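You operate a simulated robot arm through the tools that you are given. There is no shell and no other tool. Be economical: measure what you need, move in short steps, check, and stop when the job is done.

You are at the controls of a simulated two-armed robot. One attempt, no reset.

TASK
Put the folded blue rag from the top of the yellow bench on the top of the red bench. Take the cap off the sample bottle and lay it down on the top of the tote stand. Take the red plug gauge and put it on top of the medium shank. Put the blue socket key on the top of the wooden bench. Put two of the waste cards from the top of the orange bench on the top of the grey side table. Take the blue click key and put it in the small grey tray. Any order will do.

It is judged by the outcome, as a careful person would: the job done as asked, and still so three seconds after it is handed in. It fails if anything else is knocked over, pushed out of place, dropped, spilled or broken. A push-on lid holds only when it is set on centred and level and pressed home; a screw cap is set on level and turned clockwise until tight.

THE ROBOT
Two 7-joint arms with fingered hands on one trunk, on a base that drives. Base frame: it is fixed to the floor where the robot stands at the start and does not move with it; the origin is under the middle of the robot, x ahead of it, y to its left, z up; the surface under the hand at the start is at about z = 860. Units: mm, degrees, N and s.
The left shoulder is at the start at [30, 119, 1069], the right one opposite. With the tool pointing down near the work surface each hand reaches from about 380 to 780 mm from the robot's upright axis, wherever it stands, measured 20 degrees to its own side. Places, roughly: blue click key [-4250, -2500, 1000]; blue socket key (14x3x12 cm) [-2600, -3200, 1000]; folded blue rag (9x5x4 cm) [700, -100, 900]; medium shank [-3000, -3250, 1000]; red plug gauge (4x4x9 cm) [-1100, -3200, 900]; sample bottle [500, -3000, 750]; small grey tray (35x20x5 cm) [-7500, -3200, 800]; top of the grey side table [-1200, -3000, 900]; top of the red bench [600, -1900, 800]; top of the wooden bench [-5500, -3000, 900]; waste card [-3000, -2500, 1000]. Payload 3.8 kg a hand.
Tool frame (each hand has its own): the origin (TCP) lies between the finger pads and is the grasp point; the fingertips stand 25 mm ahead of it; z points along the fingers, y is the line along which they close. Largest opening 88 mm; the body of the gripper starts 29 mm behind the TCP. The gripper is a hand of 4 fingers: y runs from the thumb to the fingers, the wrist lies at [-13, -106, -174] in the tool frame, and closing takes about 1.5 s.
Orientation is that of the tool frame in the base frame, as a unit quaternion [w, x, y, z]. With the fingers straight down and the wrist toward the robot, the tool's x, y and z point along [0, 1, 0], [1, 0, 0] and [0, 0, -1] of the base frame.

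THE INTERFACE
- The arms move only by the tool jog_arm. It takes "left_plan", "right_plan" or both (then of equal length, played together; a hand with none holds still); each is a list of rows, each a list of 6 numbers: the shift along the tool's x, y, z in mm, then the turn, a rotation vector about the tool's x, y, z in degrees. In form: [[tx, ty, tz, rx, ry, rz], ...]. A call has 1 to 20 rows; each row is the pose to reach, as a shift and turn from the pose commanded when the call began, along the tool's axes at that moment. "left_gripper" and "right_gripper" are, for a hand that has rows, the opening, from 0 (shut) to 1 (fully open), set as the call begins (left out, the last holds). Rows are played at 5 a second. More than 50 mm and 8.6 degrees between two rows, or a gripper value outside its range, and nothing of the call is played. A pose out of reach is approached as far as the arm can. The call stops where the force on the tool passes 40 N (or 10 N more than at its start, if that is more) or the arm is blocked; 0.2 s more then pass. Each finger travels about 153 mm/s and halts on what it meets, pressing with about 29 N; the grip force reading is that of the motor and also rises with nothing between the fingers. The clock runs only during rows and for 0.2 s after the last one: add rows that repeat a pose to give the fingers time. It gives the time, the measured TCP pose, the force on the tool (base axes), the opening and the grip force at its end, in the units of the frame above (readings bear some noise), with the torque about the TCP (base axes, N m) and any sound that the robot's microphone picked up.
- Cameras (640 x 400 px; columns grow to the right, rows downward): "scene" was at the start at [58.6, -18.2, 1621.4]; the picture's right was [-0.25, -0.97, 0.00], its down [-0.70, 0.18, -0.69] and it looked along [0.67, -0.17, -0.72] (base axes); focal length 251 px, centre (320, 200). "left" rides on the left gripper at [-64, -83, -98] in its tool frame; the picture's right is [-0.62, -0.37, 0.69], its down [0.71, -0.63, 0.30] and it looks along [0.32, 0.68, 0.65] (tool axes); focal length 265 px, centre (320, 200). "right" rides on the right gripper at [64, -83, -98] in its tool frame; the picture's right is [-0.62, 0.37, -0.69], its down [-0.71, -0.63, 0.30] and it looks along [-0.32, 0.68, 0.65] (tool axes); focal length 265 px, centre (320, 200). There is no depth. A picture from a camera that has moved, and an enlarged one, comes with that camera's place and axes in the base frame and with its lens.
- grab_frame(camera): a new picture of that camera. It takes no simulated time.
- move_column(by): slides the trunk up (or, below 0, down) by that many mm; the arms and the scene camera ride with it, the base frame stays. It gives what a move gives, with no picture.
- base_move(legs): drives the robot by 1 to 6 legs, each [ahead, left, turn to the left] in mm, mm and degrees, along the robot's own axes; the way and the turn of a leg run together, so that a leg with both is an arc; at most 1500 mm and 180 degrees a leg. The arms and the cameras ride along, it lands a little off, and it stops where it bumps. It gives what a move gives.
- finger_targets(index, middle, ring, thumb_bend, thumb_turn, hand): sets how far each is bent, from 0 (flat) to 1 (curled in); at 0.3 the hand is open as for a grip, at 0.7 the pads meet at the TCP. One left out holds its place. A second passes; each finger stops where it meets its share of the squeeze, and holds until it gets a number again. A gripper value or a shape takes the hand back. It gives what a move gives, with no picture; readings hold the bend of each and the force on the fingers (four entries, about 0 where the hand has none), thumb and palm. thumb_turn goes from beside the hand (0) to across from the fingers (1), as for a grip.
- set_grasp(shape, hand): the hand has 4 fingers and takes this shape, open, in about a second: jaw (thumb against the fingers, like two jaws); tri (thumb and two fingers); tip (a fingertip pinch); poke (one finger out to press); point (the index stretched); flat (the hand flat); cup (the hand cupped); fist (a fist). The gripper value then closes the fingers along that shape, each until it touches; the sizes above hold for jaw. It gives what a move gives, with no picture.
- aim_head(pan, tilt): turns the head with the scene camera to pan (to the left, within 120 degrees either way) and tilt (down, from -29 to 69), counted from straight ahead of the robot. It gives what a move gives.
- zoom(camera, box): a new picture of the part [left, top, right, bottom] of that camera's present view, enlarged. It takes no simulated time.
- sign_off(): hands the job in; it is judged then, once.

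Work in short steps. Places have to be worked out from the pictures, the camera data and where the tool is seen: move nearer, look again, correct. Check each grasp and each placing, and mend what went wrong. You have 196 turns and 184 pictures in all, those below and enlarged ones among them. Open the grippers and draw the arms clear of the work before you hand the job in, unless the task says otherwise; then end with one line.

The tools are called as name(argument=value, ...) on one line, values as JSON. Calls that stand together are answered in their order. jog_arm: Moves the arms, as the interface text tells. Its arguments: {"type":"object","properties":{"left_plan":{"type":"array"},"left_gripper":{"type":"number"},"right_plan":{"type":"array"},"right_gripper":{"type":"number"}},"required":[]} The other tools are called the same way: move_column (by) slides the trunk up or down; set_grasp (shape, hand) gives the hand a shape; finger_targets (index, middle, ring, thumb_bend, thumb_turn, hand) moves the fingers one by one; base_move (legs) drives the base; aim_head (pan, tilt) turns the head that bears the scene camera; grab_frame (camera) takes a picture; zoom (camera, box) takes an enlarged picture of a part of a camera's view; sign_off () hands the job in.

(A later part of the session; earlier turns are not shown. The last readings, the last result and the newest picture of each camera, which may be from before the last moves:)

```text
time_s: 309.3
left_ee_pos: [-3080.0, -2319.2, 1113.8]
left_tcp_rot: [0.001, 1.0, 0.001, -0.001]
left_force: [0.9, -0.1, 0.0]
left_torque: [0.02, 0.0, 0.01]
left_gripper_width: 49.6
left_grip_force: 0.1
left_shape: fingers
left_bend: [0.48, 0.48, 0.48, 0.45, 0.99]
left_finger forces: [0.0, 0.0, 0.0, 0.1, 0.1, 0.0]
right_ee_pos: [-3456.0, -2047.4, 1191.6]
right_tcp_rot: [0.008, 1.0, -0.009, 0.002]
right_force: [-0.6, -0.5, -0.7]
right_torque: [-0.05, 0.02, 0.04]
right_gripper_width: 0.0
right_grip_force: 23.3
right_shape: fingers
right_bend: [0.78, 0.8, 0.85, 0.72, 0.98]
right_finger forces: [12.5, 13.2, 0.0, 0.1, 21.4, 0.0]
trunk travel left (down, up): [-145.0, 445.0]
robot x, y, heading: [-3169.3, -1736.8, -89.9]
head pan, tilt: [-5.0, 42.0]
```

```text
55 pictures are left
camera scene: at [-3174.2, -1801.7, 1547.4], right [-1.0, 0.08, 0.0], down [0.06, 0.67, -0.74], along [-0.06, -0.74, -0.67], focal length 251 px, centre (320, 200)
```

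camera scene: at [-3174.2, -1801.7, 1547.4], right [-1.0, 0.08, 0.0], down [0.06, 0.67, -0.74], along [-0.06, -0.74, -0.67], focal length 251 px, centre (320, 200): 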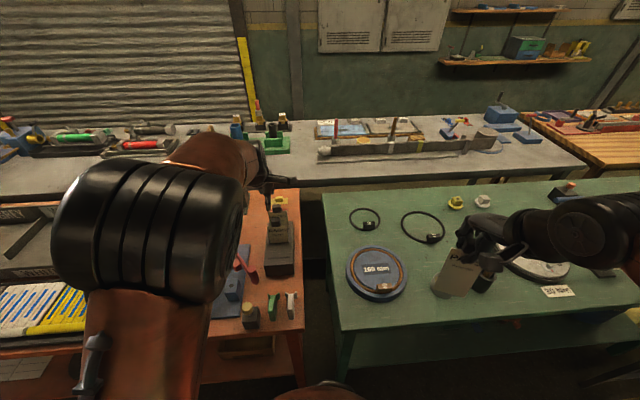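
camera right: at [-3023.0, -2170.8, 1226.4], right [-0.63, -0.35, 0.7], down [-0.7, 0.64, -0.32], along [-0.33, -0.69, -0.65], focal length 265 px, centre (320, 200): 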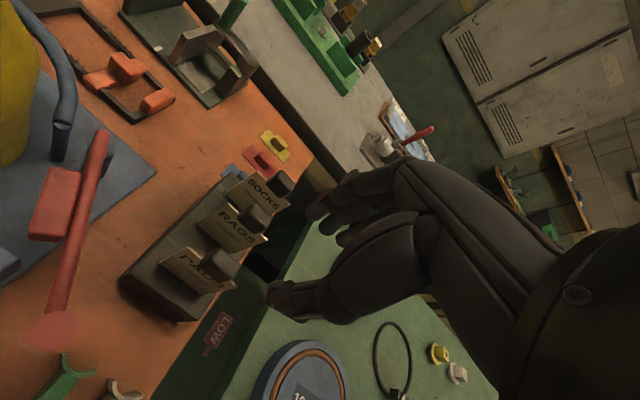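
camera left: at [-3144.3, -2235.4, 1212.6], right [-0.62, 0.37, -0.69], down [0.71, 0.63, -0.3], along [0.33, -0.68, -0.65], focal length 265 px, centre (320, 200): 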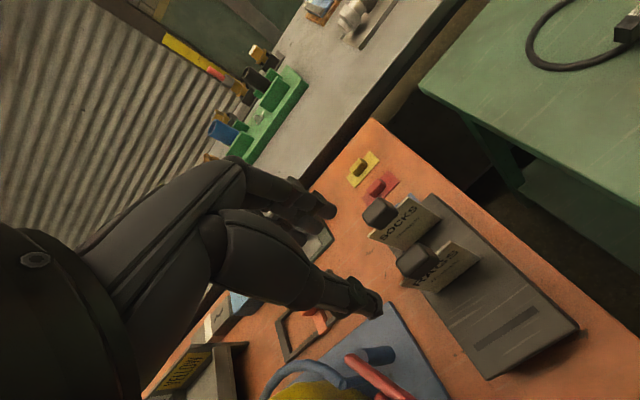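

RAGS knob confirmed at about [-3084, -2325]. I'll lower over it.

jog_arm(left_plan=[[-4, 6, 35, 0, 0, 0], [-4, 6, 65, 0, 0, 0], [-4, 6, 85, 0, 0, 0], [-4, 6, 97, 0, 0, 0], [-4, 6, 97, 0, 0, 0]])

zoom(camera="left", box=[260, 120, 500, 320])

```text
time_s: 310.5
left_ee_pos: [-3084.1, -2323.1, 1017.0]
left_tcp_rot: [0.0, 1.0, 0.002, 0.0]
left_force: [0.5, -0.5, 0.0]
left_torque: [-0.01, 0.01, -0.02]
left_gripper_width: 49.7
left_grip_force: 0.0
left_shape: fingers
left_bend: [0.48, 0.48, 0.48, 0.45, 0.99]
left_finger forces: [0.0, 0.0, 0.0, 0.1, 0.0, 0.0]
right_ee_pos: [-3454.9, -2048.1, 1191.5]
right_tcp_rot: [0.006, 1.0, -0.008, 0.002]
right_force: [0.7, 0.6, 0.2]
right_torque: [0.04, -0.01, 0.01]
right_gripper_width: 0.0
right_grip_force: 23.9
right_shape: fingers
right_bend: [0.78, 0.8, 0.85, 0.72, 0.98]
right_finger forces: [12.5, 13.1, 0.1, 0.1, 21.5, 0.0]
trunk travel left (down, up): [-145.0, 445.0]
robot x, y, heading: [-3167.7, -1739.6, -90.0]
head pan, tilt: [-5.0, 42.0]
```

```text
2.00 times, centred on (380, 220) of left
camera zoom: at [-3147.5, -2240.3, 1114.6], right [-0.62, 0.37, -0.69], down [0.71, 0.63, -0.3], along [0.33, -0.68, -0.65], focal length 531 px, centre (200, 160)
```

zoom: 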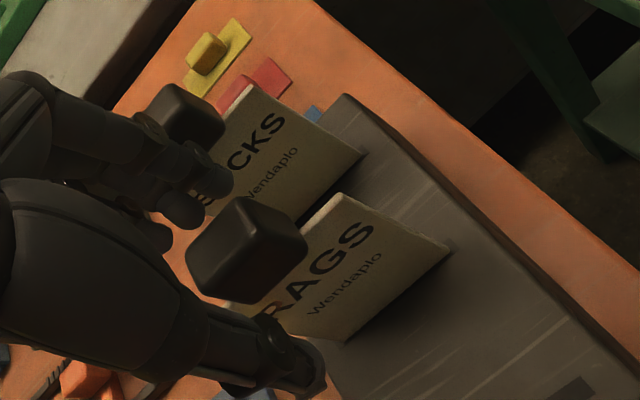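

Same geometry as before. I'll lower 21 mm, close and lift.

jog_arm(left_plan=[[0, 0, 8, 0, 0, 0], [0, 0, 15, 0, 0, 0], [0, 0, 21, 0, 0, 0], [0, 0, 21, 0, 0, 0]])

finger_targets(hand="left", index=0.8, middle=0.8, ring=0.8, thumb_bend=0.8)

jog_arm(left_plan=[[0, 0, -8, 0, 0, 0], [0, 0, -20, 0, 0, 0], [0, 0, -40, 0, 0, 0], [0, 0, -70, 0, 0, 0], [0, 0, -105, 0, 0, 0], [0, 0, -145, 0, 0, 0], [0, 0, -190, 0, 0, 0], [0, 0, -190, 0, 0, 0]])

zoom(camera="left", box=[260, 120, 500, 320])

```text
time_s: 311.5
left_ee_pos: [-3084.1, -2321.7, 994.5]
left_tcp_rot: [-0.001, 1.0, 0.002, 0.0]
left_force: [-0.9, -0.6, 0.4]
left_torque: [0.01, -0.01, -0.01]
left_gripper_width: 49.5
left_grip_force: 0.0
left_shape: fingers
left_bend: [0.48, 0.48, 0.48, 0.45, 0.99]
left_finger forces: [0.1, 0.0, 0.0, 0.0, 0.0, 0.0]
right_ee_pos: [-3455.1, -2047.4, 1191.9]
right_tcp_rot: [0.007, 1.0, -0.009, 0.002]
right_force: [0.9, -0.2, 0.3]
right_torque: [0.0, -0.03, -0.03]
right_gripper_width: 0.2
right_grip_force: 23.3
right_shape: fingers
right_bend: [0.78, 0.8, 0.85, 0.72, 0.98]
right_finger forces: [12.4, 13.1, 0.0, 0.0, 21.4, 0.1]
trunk travel left (down, up): [-145.0, 445.0]
robot x, y, heading: [-3171.1, -1734.8, -90.0]
head pan, tilt: [-5.0, 42.0]
```

```text
time_s: 312.5
left_ee_pos: [-3083.3, -2322.4, 992.6]
left_tcp_rot: [-0.001, 1.0, 0.002, 0.0]
left_force: [-0.5, -2.9, -4.9]
left_torque: [-0.17, 0.08, -0.31]
left_gripper_width: 0.0
left_grip_force: 20.5
left_shape: fingers
left_bend: [0.78, 0.78, 0.77, 0.68, 1.0]
left_finger forces: [7.4, 7.7, 8.6, 0.1, 18.3, 0.0]
right_ee_pos: [-3455.2, -2047.9, 1191.9]
right_tcp_rot: [0.006, 1.0, -0.009, 0.001]
right_force: [0.3, -0.3, -0.5]
right_torque: [0.03, -0.01, -0.01]
right_gripper_width: 0.2
right_grip_force: 23.5
right_shape: fingers
right_bend: [0.78, 0.8, 0.85, 0.72, 0.98]
right_finger forces: [12.5, 13.2, 0.1, 0.1, 21.5, 0.0]
trunk travel left (down, up): [-145.0, 445.0]
robot x, y, heading: [-3166.4, -1740.7, -89.6]
head pan, tilt: [-5.0, 42.0]
```

```text
time_s: 314.3
left_ee_pos: [-3082.2, -2322.5, 1183.8]
left_tcp_rot: [0.0, 1.0, 0.002, 0.0]
left_force: [-0.7, 0.4, -0.2]
left_torque: [0.0, 0.0, -0.03]
left_gripper_width: 0.1
left_grip_force: 19.5
left_shape: fingers
left_bend: [0.78, 0.78, 0.79, 0.7, 1.0]
left_finger forces: [10.3, 6.3, 3.4, 0.1, 18.5, 0.1]
right_ee_pos: [-3455.3, -2047.4, 1193.1]
right_tcp_rot: [0.006, 1.0, -0.008, 0.001]
right_force: [-0.3, 1.2, 0.4]
right_torque: [-0.04, 0.02, -0.01]
right_gripper_width: 0.1
right_grip_force: 23.3
right_shape: fingers
right_bend: [0.78, 0.8, 0.85, 0.72, 0.98]
right_finger forces: [12.5, 13.1, 0.0, 0.0, 21.5, 0.0]
trunk travel left (down, up): [-145.0, 445.0]
robot x, y, heading: [-3167.8, -1739.3, -89.8]
head pan, tilt: [-5.0, 42.0]
```

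```text
2.00 times, centred on (380, 220) of left
camera zoom: at [-3146.9, -2240.0, 1282.2], right [-0.62, 0.37, -0.69], down [0.71, 0.63, -0.3], along [0.33, -0.68, -0.65], focal length 531 px, centre (200, 160)
```

zoom: 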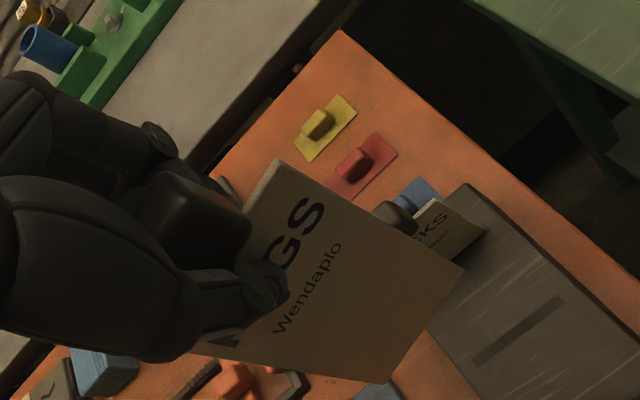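

Both cards are held. I'll retract the left hand, back off and check the bench.

jog_arm(left_plan=[[0, -45, 0, 0, 0, 0], [0, -90, 0, 0, 0, 0], [0, -135, 0, 0, 0, 0], [0, -180, 0, 0, 0, 0], [0, -225, 0, 0, 0, 0], [30, -260, 0, 0, 0, 0], [60, -290, 0, 0, 0, 0], [100, -300, 0, 0, 0, 0]])

base_move(legs=[[-220, 0, 0]])

grab_frame(camera="scene")

```text
time_s: 316.1
left_ee_pos: [-2980.1, -2020.0, 1184.4]
left_tcp_rot: [0.0, 1.0, 0.001, -0.001]
left_force: [0.0, 0.0, 0.2]
left_torque: [0.0, 0.01, 0.01]
left_gripper_width: 0.0
left_grip_force: 18.6
left_shape: fingers
left_bend: [0.78, 0.78, 0.79, 0.71, 0.99]
left_finger forces: [10.4, 5.8, 3.1, 0.0, 18.2, 0.0]
right_ee_pos: [-3454.6, -2047.3, 1191.1]
right_tcp_rot: [0.007, 1.0, -0.009, 0.001]
right_force: [-0.4, 1.4, -0.3]
right_torque: [0.03, 0.04, 0.02]
right_gripper_width: 0.0
right_grip_force: 23.9
right_shape: fingers
right_bend: [0.78, 0.8, 0.85, 0.72, 0.98]
right_finger forces: [12.6, 13.1, 0.1, 0.0, 21.5, 0.0]
trunk travel left (down, up): [-145.0, 445.0]
robot x, y, heading: [-3166.8, -1740.5, -90.0]
head pan, tilt: [-5.0, 42.0]
```

```text
time_s: 317.8
left_ee_pos: [-2983.2, -1798.3, 1185.8]
left_tcp_rot: [0.001, 1.0, 0.0, 0.0]
left_force: [-0.3, 0.2, -0.4]
left_torque: [0.01, -0.01, 0.0]
left_gripper_width: 0.1
left_grip_force: 19.3
left_shape: fingers
left_bend: [0.78, 0.78, 0.79, 0.71, 0.99]
left_finger forces: [10.2, 5.8, 3.3, 0.0, 18.2, 0.0]
right_ee_pos: [-3456.7, -1824.0, 1192.7]
right_tcp_rot: [0.007, 1.0, -0.009, 0.002]
right_force: [0.4, 0.9, 0.1]
right_torque: [0.02, 0.01, 0.0]
right_gripper_width: 0.0
right_grip_force: 23.9
right_shape: fingers
right_bend: [0.78, 0.8, 0.85, 0.72, 0.98]
right_finger forces: [12.6, 13.0, 0.0, 0.1, 21.5, 0.1]
trunk travel left (down, up): [-145.0, 445.0]
robot x, y, heading: [-3169.0, -1520.2, -90.2]
head pan, tilt: [-5.0, 42.0]
```

```text
52 pictures are left
camera scene: at [-3174.9, -1578.0, 1547.5], right [-1.0, 0.09, 0.0], down [0.06, 0.67, -0.74], along [-0.06, -0.74, -0.67], focal length 251 px, centre (320, 200)
```

scene: 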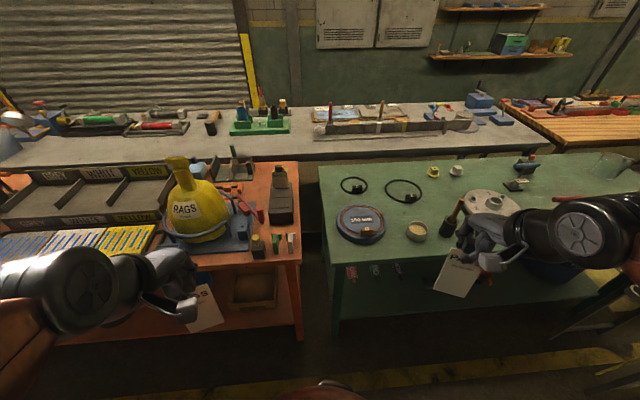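

All is in order. I'll drive east with the two cards.

base_move(legs=[[0, 1450, 0], [0, 1440, 0]])

```text
time_s: 331.7
left_ee_pos: [-117.9, -1799.9, 1184.4]
left_tcp_rot: [0.0, 1.0, -0.002, 0.0]
left_force: [-0.9, 0.6, -0.9]
left_torque: [0.04, -0.01, 0.01]
left_gripper_width: 0.0
left_grip_force: 18.9
left_shape: fingers
left_bend: [0.78, 0.78, 0.79, 0.71, 0.99]
left_finger forces: [10.4, 5.8, 3.2, 0.0, 18.1, 0.0]
right_ee_pos: [-591.8, -1824.8, 1192.0]
right_tcp_rot: [0.007, 1.0, -0.013, 0.002]
right_force: [-0.4, 0.6, 0.5]
right_torque: [-0.01, -0.02, 0.01]
right_gripper_width: 0.0
right_grip_force: 24.1
right_shape: fingers
right_bend: [0.78, 0.8, 0.85, 0.72, 0.98]
right_finger forces: [12.6, 12.9, 0.0, 0.0, 21.5, 0.0]
trunk travel left (down, up): [-145.0, 445.0]
robot x, y, heading: [-302.4, -1519.2, -90.2]
head pan, tilt: [-5.0, 42.0]
```

base_move(legs=[[1450, 80, 0], [250, 0, 0], [0, 0, -89.8]])

aim_head(pan=-5, tilt=40)

grab_frame(camera="scene")

```text
time_s: 344.2
left_ee_pos: [-527.1, -3409.1, 1184.9]
left_tcp_rot: [0.0, -0.698, 0.716, 0.0]
left_force: [0.5, 1.2, 0.2]
left_torque: [-0.05, -0.02, -0.01]
left_gripper_width: 0.2
left_grip_force: 17.9
left_shape: fingers
left_bend: [0.78, 0.78, 0.79, 0.71, 0.99]
left_finger forces: [10.1, 5.6, 3.0, 0.0, 17.8, 0.0]
right_ee_pos: [-539.2, -2931.3, 1192.2]
right_tcp_rot: [-0.007, -0.691, 0.723, 0.004]
right_force: [0.8, 0.2, 0.0]
right_torque: [-0.04, 0.03, 0.02]
right_gripper_width: 0.2
right_grip_force: 23.0
right_shape: fingers
right_bend: [0.78, 0.8, 0.85, 0.72, 0.98]
right_finger forces: [12.4, 12.3, 0.1, 0.1, 20.7, 0.1]
trunk travel left (down, up): [-145.0, 445.0]
robot x, y, heading: [-240.3, -3227.4, 178.7]
head pan, tilt: [-5.0, 42.0]
```

```text
time_s: 344.8
left_ee_pos: [-526.5, -3408.6, 1185.0]
left_tcp_rot: [-0.001, -0.699, 0.716, 0.0]
left_force: [-0.3, 0.8, -0.2]
left_torque: [0.02, 0.03, 0.03]
left_gripper_width: 0.0
left_grip_force: 18.4
left_shape: fingers
left_bend: [0.78, 0.78, 0.79, 0.71, 0.99]
left_finger forces: [10.1, 5.7, 3.0, 0.0, 17.7, 0.1]
right_ee_pos: [-540.4, -2932.6, 1192.8]
right_tcp_rot: [-0.006, -0.691, 0.723, 0.004]
right_force: [-0.1, 0.3, 0.2]
right_torque: [-0.01, -0.01, -0.02]
right_gripper_width: 0.0
right_grip_force: 22.5
right_shape: fingers
right_bend: [0.78, 0.8, 0.85, 0.72, 0.98]
right_finger forces: [12.5, 12.4, 0.0, 0.0, 20.7, 0.0]
trunk travel left (down, up): [-145.0, 445.0]
robot x, y, heading: [-241.8, -3229.0, 178.7]
head pan, tilt: [-5.0, 40.0]
```

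```text
51 pictures are left
camera scene: at [-304.5, -3218.5, 1550.3], right [0.11, 0.99, 0.0], down [0.64, -0.07, -0.77], along [-0.76, 0.08, -0.64], focal length 251 px, centre (320, 200)
```

scene: 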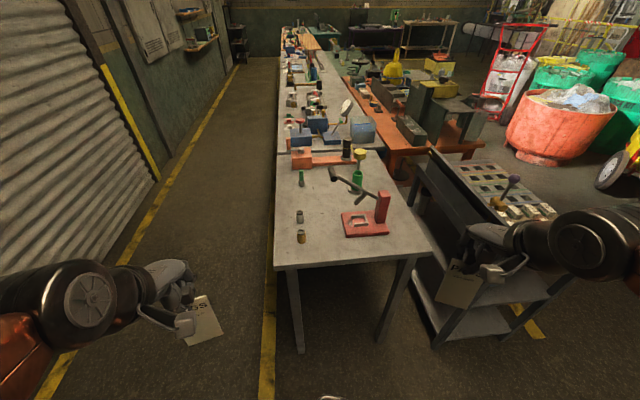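

zoom(camera="scene", box=[260, 150, 450, 280])

```text
3.08 times, centred on (355, 215) of scene
camera zoom: at [-304.5, -3218.5, 1550.3], right [0.11, 0.99, 0.0], down [0.64, -0.07, -0.77], along [-0.76, 0.08, -0.64], focal length 771 px, centre (212, 154)
```

zoom: 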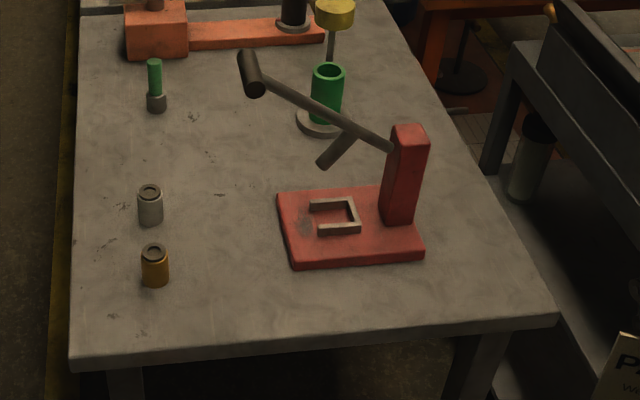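

The free places are a band between the ring gauges and the red base (y≈-3138, x≈-1010…-820), and the front strip x≈-857, y≈-3050…-2850. I'll draw the right hand in and up, then set the robot for the left hand to lay its card in the band.

jog_arm(right_plan=[[35, -10, -20, 0, 0, 0], [70, -20, -40, 0, 0, 0], [105, -30, -60, 0, 0, 0], [130, -40, -80, 0, 0, 0]])

base_move(legs=[[0, -190, 1.3], [150, 0, 0]])

grab_frame(camera="scene")

```text
time_s: 345.8
left_ee_pos: [-525.1, -3408.6, 1185.6]
left_tcp_rot: [0.0, -0.698, 0.716, 0.0]
left_force: [-0.2, -0.4, -0.7]
left_torque: [-0.01, 0.0, -0.03]
left_gripper_width: 0.2
left_grip_force: 18.2
left_shape: fingers
left_bend: [0.78, 0.78, 0.79, 0.71, 0.99]
left_finger forces: [10.1, 5.6, 3.0, 0.0, 17.8, 0.0]
right_ee_pos: [-504.2, -3066.7, 1270.2]
right_tcp_rot: [-0.007, -0.691, 0.723, 0.003]
right_force: [0.7, 0.4, -0.7]
right_torque: [0.03, 0.0, 0.01]
right_gripper_width: 0.2
right_grip_force: 23.3
right_shape: fingers
right_bend: [0.78, 0.8, 0.85, 0.72, 0.98]
right_finger forces: [12.5, 12.2, 0.0, 0.1, 20.9, 0.0]
trunk travel left (down, up): [-145.0, 445.0]
robot x, y, heading: [-241.4, -3227.1, 178.6]
head pan, tilt: [-5.0, 40.0]
```

```text
time_s: 348.3
left_ee_pos: [-670.3, -3223.6, 1185.4]
left_tcp_rot: [0.001, -0.707, 0.708, 0.0]
left_force: [0.3, 0.1, -0.5]
left_torque: [0.01, -0.01, 0.05]
left_gripper_width: 0.0
left_grip_force: 18.4
left_shape: fingers
left_bend: [0.78, 0.78, 0.79, 0.71, 0.99]
left_finger forces: [10.1, 5.7, 3.0, 0.0, 17.8, 0.0]
right_ee_pos: [-656.7, -2882.0, 1270.1]
right_tcp_rot: [-0.005, -0.698, 0.716, 0.004]
right_force: [-0.2, -0.2, 0.0]
right_torque: [0.01, -0.03, 0.01]
right_gripper_width: 0.0
right_grip_force: 22.8
right_shape: fingers
right_bend: [0.78, 0.8, 0.85, 0.72, 0.98]
right_finger forces: [12.6, 12.1, 0.0, 0.0, 21.0, 0.0]
trunk travel left (down, up): [-145.0, 445.0]
robot x, y, heading: [-387.7, -3037.7, 180.0]
head pan, tilt: [-5.0, 40.0]
```

```text
49 pictures are left
camera scene: at [-453.4, -3030.3, 1550.3], right [0.09, 1.0, 0.0], down [0.64, -0.06, -0.77], along [-0.76, 0.07, -0.64], focal length 251 px, centre (320, 200)
```

scene: 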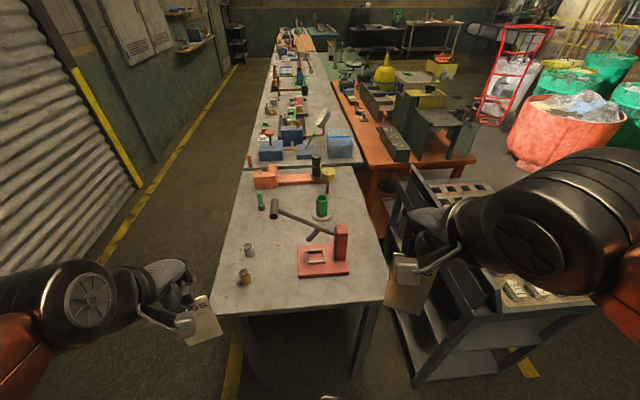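

The lever of the red device overhangs the band at about [-971, -3109, 1096], so I'll tilt the left hand 45° and lower it off the table edge first, then slide in beneath.

jog_arm(left_plan=[[-12, 0, 23, -6, 0, 0], [-24, 0, 46, -12, 0, 0], [-36, 0, 69, -18, 0, 0], [-48, 0, 92, -24, 0, 0], [-60, 0, 115, -30, 0, 0], [-72, 0, 138, -36, 0, 0], [-84, 0, 162, -42, 0, 0], [-96, 0, 183, -47, 0, 0], [-96, 0, 183, -47, 0, 0]])

zoom(camera="scene", box=[180, 190, 420, 340])

grab_frame(camera="left")

```text
time_s: 349.8
left_ee_pos: [-787.8, -3020.0, 1133.5]
left_tcp_rot: [0.078, 0.724, -0.575, -0.373]
left_force: [0.1, 0.2, -0.6]
left_torque: [-0.01, -0.01, -0.03]
left_gripper_width: 0.3
left_grip_force: 18.4
left_shape: fingers
left_bend: [0.78, 0.78, 0.79, 0.71, 0.99]
left_finger forces: [10.6, 5.9, 2.6, 0.1, 17.7, 0.0]
left hand out of reach, approached as far as the arm can: row 1, 2, 3, 4, 5, 6, 7
right_ee_pos: [-652.7, -2882.1, 1270.3]
right_tcp_rot: [-0.006, -0.699, 0.715, 0.003]
right_force: [0.4, 0.2, -0.8]
right_torque: [-0.06, 0.01, 0.0]
right_gripper_width: 0.1
right_grip_force: 22.8
right_shape: fingers
right_bend: [0.78, 0.8, 0.85, 0.72, 0.98]
right_finger forces: [12.7, 12.0, 0.0, 0.0, 21.0, 0.0]
trunk travel left (down, up): [-145.0, 445.0]
robot x, y, heading: [-385.5, -3040.6, 179.9]
head pan, tilt: [-5.0, 40.0]
stopped in row 7 (left hand): the arm was blocked; the commanded pose is now the measured one
```

```text
2.67 times, centred on (300, 265) of scene
camera zoom: at [-450.2, -3030.1, 1550.4], right [0.09, 1.0, 0.0], down [0.64, -0.06, -0.77], along [-0.76, 0.07, -0.64], focal length 668 px, centre (373, 27)
```

zoom: 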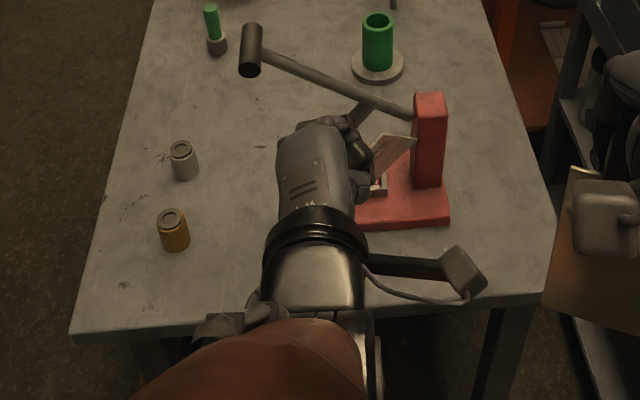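

```text
47 pictures are left
camera left: at [-664.6, -2966.9, 1186.8], right [-0.19, 0.89, -0.41], down [0.34, -0.33, -0.88], along [-0.92, -0.3, -0.24], focal length 265 px, centre (320, 200)
```

left: 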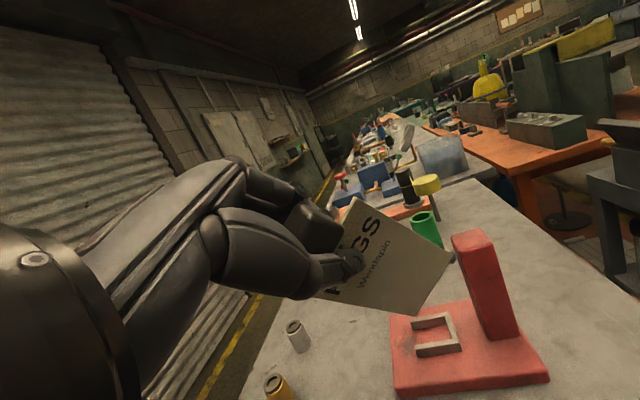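

The pose was too close to the body and the arm deviated; nothing seems touched (forces zero). I'll back the robot straight away to clear and regain a comfortable reach.

base_move(legs=[[-170, 0, 0]])

grab_frame(camera="scene")

```text
time_s: 351.3
left_ee_pos: [-620.4, -3021.1, 1133.0]
left_tcp_rot: [0.078, 0.724, -0.575, -0.374]
left_force: [-0.6, -0.4, -0.1]
left_torque: [0.02, 0.0, 0.04]
left_gripper_width: 0.0
left_grip_force: 18.7
left_shape: fingers
left_bend: [0.78, 0.78, 0.79, 0.71, 0.99]
left_finger forces: [10.6, 5.9, 2.5, 0.0, 17.6, 0.0]
right_ee_pos: [-486.6, -2881.7, 1269.9]
right_tcp_rot: [-0.006, -0.699, 0.715, 0.004]
right_force: [-0.5, 0.0, 0.3]
right_torque: [0.02, 0.03, -0.02]
right_gripper_width: 0.0
right_grip_force: 22.7
right_shape: fingers
right_bend: [0.78, 0.8, 0.85, 0.72, 0.98]
right_finger forces: [12.8, 12.0, 0.0, 0.0, 21.1, 0.0]
trunk travel left (down, up): [-145.0, 445.0]
robot x, y, heading: [-218.7, -3042.6, 180.1]
head pan, tilt: [-5.0, 40.0]
```

```text
46 pictures are left
camera scene: at [-282.7, -3030.5, 1550.4], right [0.09, 1.0, 0.0], down [0.64, -0.06, -0.77], along [-0.76, 0.07, -0.64], focal length 251 px, centre (320, 200)
```

scene: 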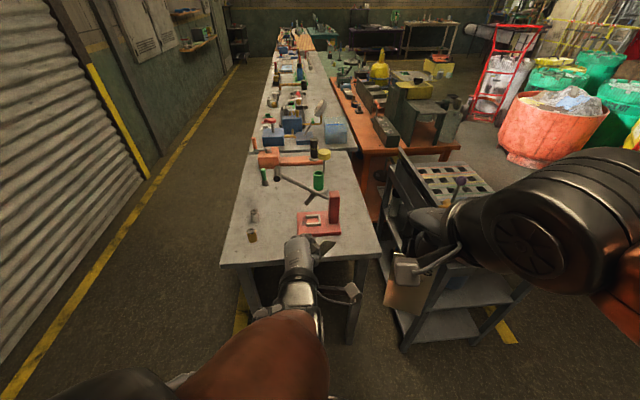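

Nothing was disturbed. I'll set the left hand to a clean 45° tilt at a comfortable reach (rel. 490 ahead, z≈1000), still short of the items.

jog_arm(left_plan=[[30, 6, 23, -1.3, 3.5, 4.1], [60, 12, 46, -2.6, 7, 8.2], [90, 19, 70, -3.9, 10.6, 12.2], [120, 25, 93, -5.2, 14.1, 16.3], [150, 31, 116, -6.5, 17.6, 20.4], [150, 31, 116, -6.5, 17.6, 20.4]])

zoom(camera="scene", box=[180, 150, 420, 300])

```text
time_s: 351.7
left_ee_pos: [-638.9, -3031.1, 1141.6]
left_tcp_rot: [0.031, 0.72, -0.556, -0.414]
left_force: [0.0, -0.4, -0.3]
left_torque: [0.0, 0.0, -0.01]
left_gripper_width: 0.0
left_grip_force: 18.6
left_shape: fingers
left_bend: [0.78, 0.79, 0.79, 0.71, 0.99]
left_finger forces: [10.6, 5.8, 2.5, 0.1, 17.5, 0.0]
right_ee_pos: [-488.0, -2883.0, 1270.8]
right_tcp_rot: [-0.005, -0.699, 0.715, 0.004]
right_force: [-0.7, -0.9, -0.2]
right_torque: [0.02, 0.03, -0.01]
right_gripper_width: 0.0
right_grip_force: 22.7
right_shape: fingers
right_bend: [0.78, 0.8, 0.85, 0.72, 0.98]
right_finger forces: [12.6, 11.9, 0.0, 0.0, 21.1, 0.0]
trunk travel left (down, up): [-145.0, 445.0]
robot x, y, heading: [-221.1, -3042.3, 179.7]
head pan, tilt: [-5.0, 40.0]
stopped in row 2 (left hand): the arm was blocked; the commanded pose is now the measured one
```

```text
2.67 times, centred on (300, 225) of scene
camera zoom: at [-285.3, -3030.5, 1550.3], right [0.09, 1.0, 0.0], down [0.64, -0.06, -0.77], along [-0.76, 0.07, -0.64], focal length 668 px, centre (373, 133)
```

zoom: 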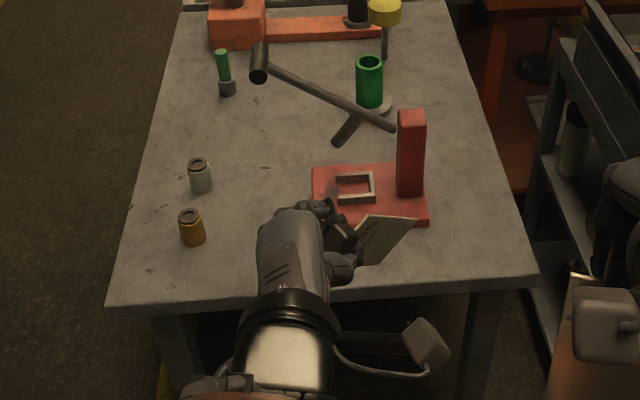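

The arm is folded too tightly. I'll first extend it forward without rotation.

jog_arm(left_plan=[[7, 27, 15, 0, 0, 0], [14, 54, 30, 0, 0, 0], [21, 81, 45, 0, 0, 0], [28, 108, 59, 0, 0, 0], [28, 108, 59, 0, 0, 0]])

```text
time_s: 352.9
left_ee_pos: [-758.1, -3070.0, 1145.2]
left_tcp_rot: [0.032, 0.72, -0.557, -0.413]
left_force: [-0.5, 0.9, 0.4]
left_torque: [-0.03, 0.01, 0.0]
left_gripper_width: 0.0
left_grip_force: 18.4
left_shape: fingers
left_bend: [0.78, 0.79, 0.79, 0.71, 0.99]
left_finger forces: [10.7, 5.9, 2.5, 0.0, 17.5, 0.0]
right_ee_pos: [-488.5, -2882.9, 1270.7]
right_tcp_rot: [-0.006, -0.699, 0.715, 0.003]
right_force: [0.6, -0.3, -0.3]
right_torque: [-0.01, 0.04, 0.02]
right_gripper_width: 0.0
right_grip_force: 23.0
right_shape: fingers
right_bend: [0.78, 0.8, 0.85, 0.72, 0.98]
right_finger forces: [12.7, 12.0, 0.0, 0.0, 21.0, 0.0]
trunk travel left (down, up): [-145.0, 445.0]
robot x, y, heading: [-219.0, -3040.0, 180.0]
head pan, tilt: [-5.0, 40.0]
```

Extension works. Now I'll rotate to the clean 45° tilt while moving over the band's start.

jog_arm(left_plan=[[21, -10, 9, -1.1, 4, 4.1], [41, -20, 18, -2.1, 7.9, 8.1], [62, -30, 27, -3.2, 11.9, 12.2], [83, -40, 35, -4.3, 15.9, 16.3], [103, -50, 44, -5.3, 19.8, 20.3], [124, -60, 53, -6.4, 23.8, 24.4], [124, -60, 53, -6.4, 23.8, 24.4]])

zoom(camera="scene", box=[180, 150, 420, 300])

```text
time_s: 354.5
left_ee_pos: [-740.6, -3127.1, 1008.3]
left_tcp_rot: [-0.271, -0.652, 0.654, 0.272]
left_force: [0.0, 0.6, -0.9]
left_torque: [-0.02, -0.01, 0.0]
left_gripper_width: 0.0
left_grip_force: 18.2
left_shape: fingers
left_bend: [0.78, 0.79, 0.79, 0.71, 0.99]
left_finger forces: [10.7, 5.8, 2.3, 0.1, 17.4, 0.1]
right_ee_pos: [-488.6, -2883.2, 1270.5]
right_tcp_rot: [-0.006, -0.699, 0.715, 0.003]
right_force: [-0.4, -0.1, -0.3]
right_torque: [0.05, 0.0, 0.0]
right_gripper_width: 0.0
right_grip_force: 23.1
right_shape: fingers
right_bend: [0.78, 0.8, 0.85, 0.72, 0.98]
right_finger forces: [12.7, 11.9, 0.1, 0.0, 21.1, 0.0]
trunk travel left (down, up): [-145.0, 445.0]
robot x, y, heading: [-221.2, -3042.1, 179.9]
head pan, tilt: [-5.0, 40.0]
```

```text
2.67 times, centred on (300, 225) of scene
camera zoom: at [-284.7, -3030.6, 1550.4], right [0.09, 1.0, 0.0], down [0.64, -0.06, -0.77], along [-0.76, 0.07, -0.64], focal length 668 px, centre (373, 133)
```

zoom: 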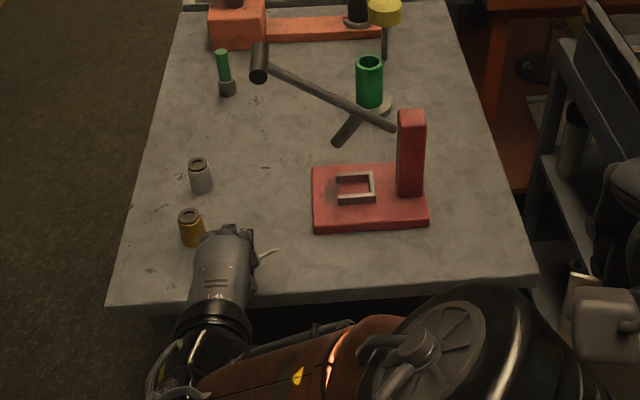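

Orientation is correct (the card is edge-on to the head camera). I'll drive 160 mm ahead so the card slides into the band beneath the lever.

base_move(legs=[[160, 0, 0]])

zoom(camera="scene", box=[200, 180, 440, 330])

grab_frame(camera="left")

```text
time_s: 355.9
left_ee_pos: [-902.2, -3127.5, 1007.5]
left_tcp_rot: [-0.27, -0.653, 0.653, 0.272]
left_force: [-0.1, -0.1, -0.3]
left_torque: [0.01, 0.0, -0.05]
left_gripper_width: 0.1
left_grip_force: 18.5
left_shape: fingers
left_bend: [0.78, 0.79, 0.79, 0.71, 0.99]
left_finger forces: [10.8, 5.9, 2.2, 0.1, 17.4, 0.1]
right_ee_pos: [-650.8, -2882.2, 1270.2]
right_tcp_rot: [-0.005, -0.698, 0.716, 0.003]
right_force: [0.2, -0.4, -0.7]
right_torque: [0.0, 0.0, 0.01]
right_gripper_width: 0.0
right_grip_force: 23.0
right_shape: fingers
right_bend: [0.78, 0.8, 0.85, 0.72, 0.98]
right_finger forces: [12.7, 11.9, 0.1, 0.1, 21.0, 0.0]
trunk travel left (down, up): [-145.0, 445.0]
robot x, y, heading: [-379.8, -3043.6, 179.4]
head pan, tilt: [-5.0, 40.0]
```

```text
2.67 times, centred on (320, 255) of scene
camera zoom: at [-448.4, -3030.2, 1550.2], right [0.09, 1.0, 0.0], down [0.64, -0.06, -0.77], along [-0.76, 0.07, -0.64], focal length 668 px, centre (320, 53)
```

zoom: 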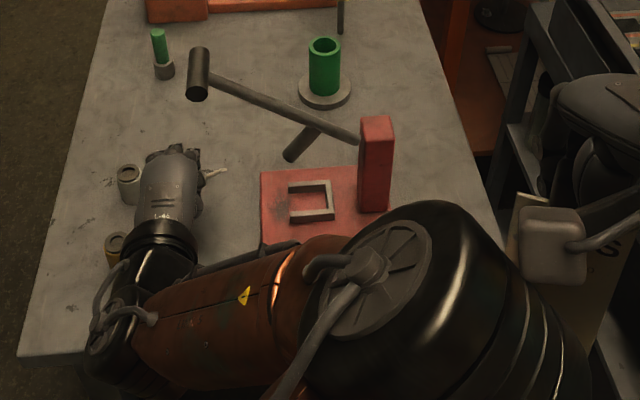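

```text
42 pictures are left
camera left: at [-772.8, -3063.7, 1018.6], right [-0.23, 0.62, -0.75], down [0.23, -0.71, -0.66], along [-0.95, -0.32, 0.02], focal length 265 px, centre (320, 200)
```

left: 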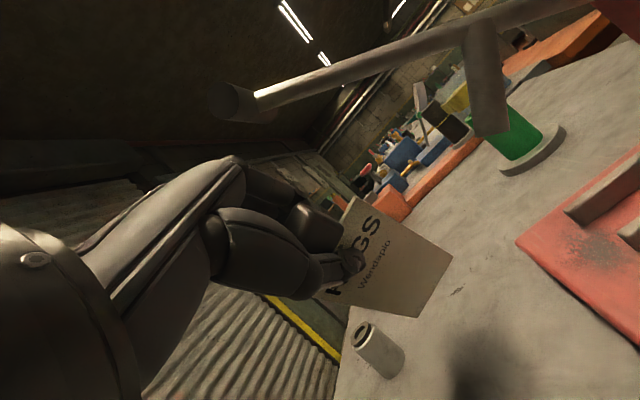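

Clear on all sides: the card is between the ring and the red base. I'll lower straight down in small steps until its lower edge touches.

jog_arm(left_plan=[[0, -7, 7, 0, 0, 0], [0, -14, 14, 0, 0, 0], [0, -19, 19, 0, 0, 0], [0, -23, 23, 0, 0, 0], [0, -27, 27, 0, 0, 0], [0, -30, 30, 0, 0, 0], [0, -33, 33, 0, 0, 0]])

zoom(camera="left", box=[260, 150, 540, 400])

```text
time_s: 357.5
left_ee_pos: [-900.7, -3128.2, 962.1]
left_tcp_rot: [-0.27, -0.652, 0.654, 0.272]
left_force: [0.0, 0.3, 2.9]
left_torque: [-0.04, 0.2, -0.01]
left_gripper_width: 0.0
left_grip_force: 23.2
left_shape: fingers
left_bend: [0.79, 0.79, 0.8, 0.7, 0.99]
left_finger forces: [11.9, 7.8, 4.1, 0.0, 21.6, 0.0]
right_ee_pos: [-649.0, -2881.1, 1270.8]
right_tcp_rot: [-0.006, -0.699, 0.715, 0.004]
right_force: [-0.1, 0.0, 0.2]
right_torque: [0.02, -0.02, -0.03]
right_gripper_width: 0.2
right_grip_force: 22.8
right_shape: fingers
right_bend: [0.78, 0.8, 0.85, 0.72, 0.98]
right_finger forces: [12.8, 11.8, 0.1, 0.1, 21.1, 0.1]
trunk travel left (down, up): [-145.0, 445.0]
robot x, y, heading: [-381.3, -3040.4, 179.9]
head pan, tilt: [-5.0, 40.0]
```

```text
1.60 times, centred on (400, 275) of left
camera zoom: at [-771.6, -3063.4, 972.9], right [-0.23, 0.62, -0.75], down [0.23, -0.71, -0.66], along [-0.95, -0.32, 0.02], focal length 425 px, centre (192, 80)
```

zoom: 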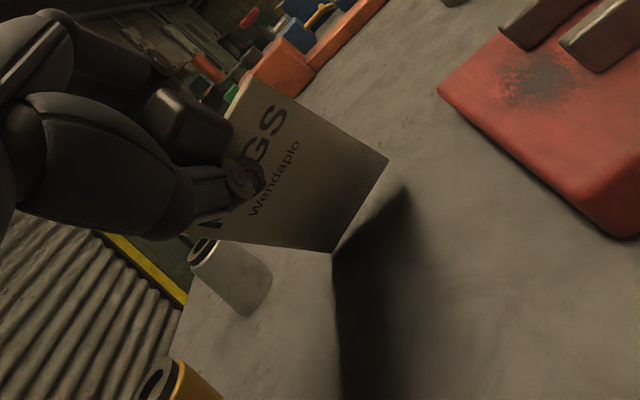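

The lower edge touches the table (TCP z=962). I'll pivot the card down further about that edge to 60°.

jog_arm(left_plan=[[0, -10, 1, -4, 0, 0], [0, -20, 3, -8, 0, 0], [0, -29, 4, -11.5, 0, 0], [0, -38, 6, -15, 0, 0], [0, -38, 6, -15, 0, 0]])

grab_frame(camera="scene")

```text
time_s: 358.7
left_ee_pos: [-873.6, -3111.6, 963.1]
left_tcp_rot: [-0.353, -0.612, 0.612, 0.355]
left_force: [-0.7, -0.6, -0.3]
left_torque: [0.01, -0.01, 0.01]
left_gripper_width: 0.0
left_grip_force: 17.9
left_shape: fingers
left_bend: [0.79, 0.79, 0.8, 0.7, 0.99]
left_finger forces: [10.8, 5.6, 2.3, 0.1, 17.4, 0.1]
left hand out of reach, approached as far as the arm can: row 2, 3, 4, 5
right_ee_pos: [-650.3, -2882.2, 1271.9]
right_tcp_rot: [-0.006, -0.7, 0.715, 0.003]
right_force: [-0.3, 1.1, 0.0]
right_torque: [-0.01, 0.0, -0.01]
right_gripper_width: 0.0
right_grip_force: 22.9
right_shape: fingers
right_bend: [0.78, 0.8, 0.85, 0.72, 0.98]
right_finger forces: [12.8, 11.7, 0.0, 0.0, 21.0, 0.0]
trunk travel left (down, up): [-145.0, 445.0]
robot x, y, heading: [-384.9, -3040.2, 179.8]
head pan, tilt: [-5.0, 40.0]
```

```text
40 pictures are left
camera scene: at [-446.3, -3030.2, 1550.3], right [0.09, 1.0, 0.0], down [0.64, -0.06, -0.77], along [-0.76, 0.07, -0.64], focal length 251 px, centre (320, 200)
```

scene: 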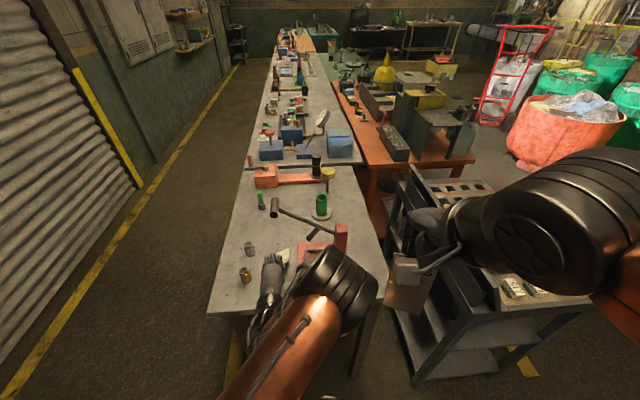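

The arm limit kept it 30 mm high. I'll use the column to lower it instead, with a small strafe left.

base_move(legs=[[0, 14, 0]])

move_column(by=-30)

zoom(camera="left", box=[260, 150, 540, 400])

```text
time_s: 359.5
left_ee_pos: [-873.8, -3126.7, 962.8]
left_tcp_rot: [0.351, 0.613, -0.613, -0.355]
left_force: [0.1, -0.3, -0.5]
left_torque: [0.01, -0.02, -0.03]
left_gripper_width: 0.0
left_grip_force: 18.0
left_shape: fingers
left_bend: [0.79, 0.79, 0.8, 0.7, 0.99]
left_finger forces: [10.8, 5.4, 2.3, 0.1, 17.5, 0.0]
right_ee_pos: [-649.5, -2896.5, 1270.4]
right_tcp_rot: [-0.004, -0.699, 0.715, 0.004]
right_force: [0.5, -0.1, 0.2]
right_torque: [0.02, 0.03, -0.01]
right_gripper_width: 0.0
right_grip_force: 22.9
right_shape: fingers
right_bend: [0.78, 0.8, 0.85, 0.72, 0.98]
right_finger forces: [12.9, 11.7, 0.0, 0.0, 20.9, 0.0]
trunk travel left (down, up): [-145.0, 445.0]
robot x, y, heading: [-383.9, -3049.7, 179.8]
head pan, tilt: [-5.0, 40.0]
```

```text
time_s: 360.2
left_ee_pos: [-873.1, -3126.3, 932.9]
left_tcp_rot: [-0.352, -0.612, 0.612, 0.354]
left_force: [-0.4, 0.1, 1.1]
left_torque: [-0.05, 0.19, 0.01]
left_gripper_width: 0.0
left_grip_force: 22.2
left_shape: fingers
left_bend: [0.79, 0.79, 0.8, 0.7, 0.99]
left_finger forces: [11.9, 7.1, 3.9, 0.0, 20.9, 0.1]
right_ee_pos: [-649.7, -2894.6, 1241.2]
right_tcp_rot: [-0.005, -0.698, 0.716, 0.003]
right_force: [-0.2, 0.3, 0.2]
right_torque: [-0.02, -0.01, 0.0]
right_gripper_width: 0.0
right_grip_force: 22.7
right_shape: fingers
right_bend: [0.78, 0.8, 0.85, 0.72, 0.98]
right_finger forces: [12.7, 11.7, 0.1, 0.0, 21.1, 0.0]
trunk travel left (down, up): [-115.0, 475.0]
robot x, y, heading: [-381.4, -3053.0, 180.0]
head pan, tilt: [-5.0, 40.0]
```

```text
1.60 times, centred on (400, 275) of left
camera zoom: at [-745.9, -3061.7, 910.8], right [-0.41, 0.62, -0.66], down [0.05, -0.71, -0.7], along [-0.91, -0.32, 0.26], focal length 425 px, centre (192, 80)
```

zoom: 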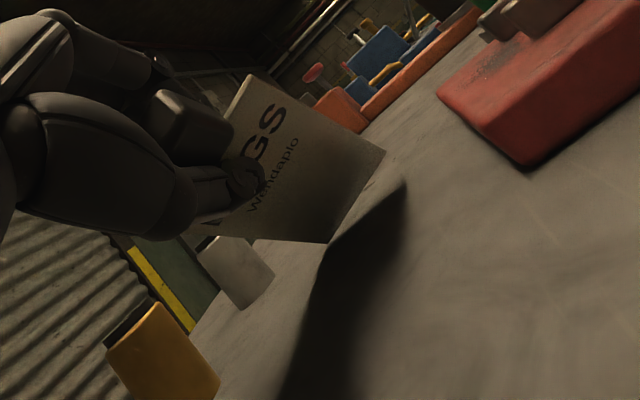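

The edge is in contact. I'll open the left hand and check.

set_grasp(hand="left", shape="jaw")

zoom(camera="left", box=[260, 150, 540, 400])

```text
time_s: 361.1
left_ee_pos: [-872.8, -3125.8, 934.2]
left_tcp_rot: [-0.352, -0.612, 0.613, 0.355]
left_force: [0.3, -0.1, -1.0]
left_torque: [-0.01, -0.01, -0.02]
left_gripper_width: 87.3
left_grip_force: 0.0
left_shape: jaw
left_bend: [0.3, 0.3, 0.3, 0.3, 0.98]
left_finger forces: [0.1, 0.0, 0.1, 0.1, 0.1, 0.0]
right_ee_pos: [-648.7, -2896.0, 1240.9]
right_tcp_rot: [-0.006, -0.699, 0.715, 0.003]
right_force: [0.4, 0.1, -0.1]
right_torque: [0.02, 0.0, 0.01]
right_gripper_width: 0.0
right_grip_force: 22.5
right_shape: fingers
right_bend: [0.78, 0.8, 0.85, 0.72, 0.98]
right_finger forces: [12.8, 11.7, 0.0, 0.0, 20.9, 0.0]
trunk travel left (down, up): [-115.0, 475.0]
robot x, y, heading: [-385.6, -3052.3, 180.0]
head pan, tilt: [-5.0, 40.0]
```

```text
1.60 times, centred on (400, 275) of left
camera zoom: at [-745.7, -3061.8, 910.7], right [-0.41, 0.62, -0.66], down [0.05, -0.71, -0.7], along [-0.91, -0.32, 0.26], focal length 425 px, centre (192, 80)
```

zoom: 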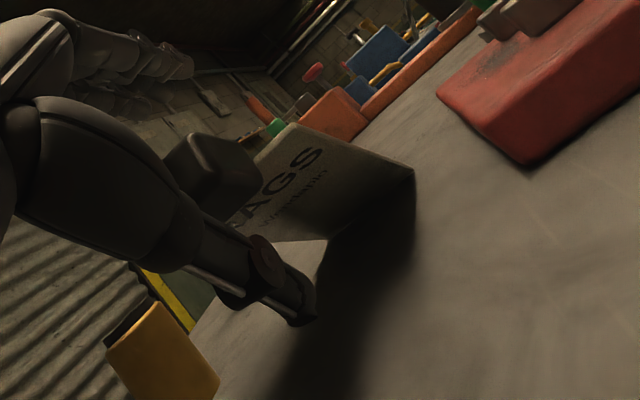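

The card rests on the thumb. I'll withdraw straight back so it settles on the table.

base_move(legs=[[-180, 0, 0]])

zoom(camera="scene", box=[180, 150, 420, 300])

```text
time_s: 362.7
left_ee_pos: [-687.4, -3126.7, 934.2]
left_tcp_rot: [-0.352, -0.612, 0.613, 0.355]
left_force: [0.2, 0.3, 0.7]
left_torque: [-0.01, -0.03, 0.01]
left_gripper_width: 87.8
left_grip_force: 0.1
left_shape: jaw
left_bend: [0.3, 0.3, 0.3, 0.3, 0.98]
left_finger forces: [0.0, 0.0, 0.0, 0.0, 0.0, 0.2]
right_ee_pos: [-464.2, -2896.5, 1241.1]
right_tcp_rot: [-0.007, -0.699, 0.715, 0.004]
right_force: [0.2, 0.1, -0.1]
right_torque: [-0.01, -0.01, -0.01]
right_gripper_width: 0.0
right_grip_force: 22.8
right_shape: fingers
right_bend: [0.78, 0.8, 0.85, 0.72, 0.98]
right_finger forces: [12.8, 11.7, 0.0, 0.0, 21.0, 0.0]
trunk travel left (down, up): [-115.0, 475.0]
robot x, y, heading: [-200.5, -3056.4, 179.7]
head pan, tilt: [-5.0, 40.0]
```

```text
2.67 times, centred on (300, 225) of scene
camera zoom: at [-260.6, -3044.5, 1520.4], right [0.09, 1.0, 0.0], down [0.64, -0.06, -0.77], along [-0.76, 0.07, -0.64], focal length 668 px, centre (373, 133)
```

zoom: 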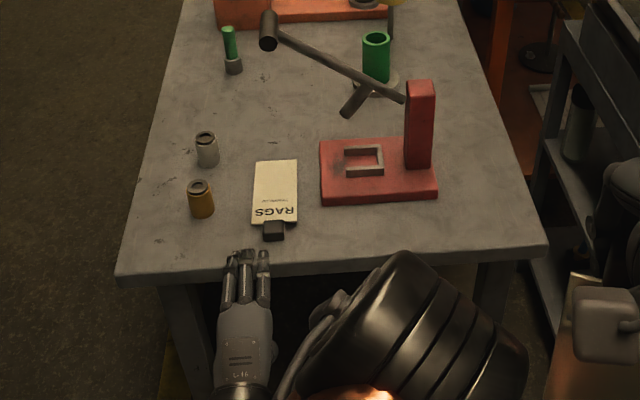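

The RAGS card lies flat on the table. I'll raise and straighten the left hand, then go round to the south side to lay the PADS card on the vacated gauge spot near [-1120, -3190].

jog_arm(left_plan=[[0, 24, -14, 7.5, 0, 0], [0, 48, -28, 15, 0, 0], [0, 72, -42, 22.5, 0, 0], [0, 96, -56, 30, 0, 0], [0, 120, -70, 37.5, 0, 0], [0, 144, -84, 45, 0, 0], [0, 168, -98, 52.5, 0, 0], [0, 191, -110, 60, 0, 0], [0, 191, -110, 60, 0, 0]])

base_move(legs=[[0, 720, 0], [0, 0, -90], [0, 1040, 0]])

aim_head(pan=-5, tilt=45)

grab_frame(camera="scene")

```text
time_s: 364.7
left_ee_pos: [-689.9, -3126.8, 1156.2]
left_tcp_rot: [0.001, -0.706, 0.708, 0.002]
left_force: [-0.2, -0.5, -0.2]
left_torque: [0.0, -0.05, -0.02]
left_gripper_width: 87.8
left_grip_force: 0.1
left_shape: jaw
left_bend: [0.3, 0.3, 0.3, 0.3, 0.98]
left_finger forces: [0.0, 0.0, 0.0, 0.0, 0.0, 0.0]
right_ee_pos: [-466.0, -2896.8, 1240.1]
right_tcp_rot: [-0.006, -0.698, 0.716, 0.003]
right_force: [-0.1, -0.6, 0.7]
right_torque: [-0.01, -0.01, 0.01]
right_gripper_width: 0.0
right_grip_force: 23.1
right_shape: fingers
right_bend: [0.78, 0.8, 0.85, 0.72, 0.98]
right_finger forces: [12.9, 11.4, 0.0, 0.0, 21.1, 0.0]
trunk travel left (down, up): [-115.0, 475.0]
robot x, y, heading: [-197.9, -3053.6, 179.9]
head pan, tilt: [-5.0, 40.0]
```

```text
time_s: 377.4
left_ee_pos: [-1316.2, -3257.3, 1154.6]
left_tcp_rot: [0.002, 0.003, 1.0, 0.0]
left_force: [0.5, -0.2, 0.2]
left_torque: [0.0, -0.01, 0.02]
left_gripper_width: 87.9
left_grip_force: 0.1
left_shape: jaw
left_bend: [0.3, 0.3, 0.3, 0.3, 0.98]
left_finger forces: [0.0, 0.0, 0.1, 0.1, 0.0, 0.0]
right_ee_pos: [-1087.5, -3480.9, 1240.8]
right_tcp_rot: [-0.001, 0.013, 1.0, 0.006]
right_force: [-0.3, -0.5, 0.3]
right_torque: [0.0, 0.01, -0.02]
right_gripper_width: 0.1
right_grip_force: 22.0
right_shape: fingers
right_bend: [0.78, 0.8, 0.85, 0.73, 0.98]
right_finger forces: [12.6, 11.1, 0.0, 0.0, 20.5, 0.0]
trunk travel left (down, up): [-115.0, 475.0]
robot x, y, heading: [-1247.5, -3749.3, 89.8]
head pan, tilt: [-5.0, 40.0]
```

```text
time_s: 378.1
left_ee_pos: [-1316.4, -3256.8, 1155.6]
left_tcp_rot: [0.001, 0.002, 1.0, 0.0]
left_force: [0.9, 0.2, 0.1]
left_torque: [0.0, 0.0, 0.04]
left_gripper_width: 87.7
left_grip_force: 0.0
left_shape: jaw
left_bend: [0.3, 0.3, 0.3, 0.3, 0.98]
left_finger forces: [0.0, 0.0, 0.0, 0.0, 0.0, 0.0]
right_ee_pos: [-1086.6, -3481.4, 1239.5]
right_tcp_rot: [-0.002, 0.012, 1.0, 0.006]
right_force: [-0.1, -0.3, -0.3]
right_torque: [-0.01, 0.0, 0.06]
right_gripper_width: 0.0
right_grip_force: 22.9
right_shape: fingers
right_bend: [0.78, 0.8, 0.85, 0.73, 0.98]
right_finger forces: [12.7, 11.1, 0.0, 0.0, 20.6, 0.0]
trunk travel left (down, up): [-115.0, 475.0]
robot x, y, heading: [-1245.0, -3751.0, 89.8]
head pan, tilt: [-5.0, 45.0]
```

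```text
36 pictures are left
camera scene: at [-1237.7, -3686.0, 1513.1], right [1.0, -0.09, 0.0], down [-0.07, -0.7, -0.71], along [0.07, 0.7, -0.71], focal length 251 px, centre (320, 200)
```

scene: 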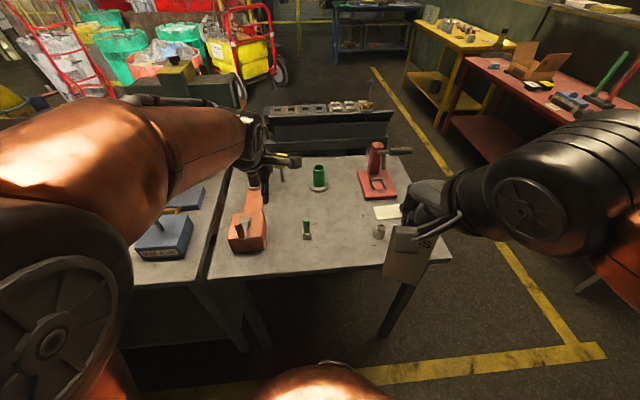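

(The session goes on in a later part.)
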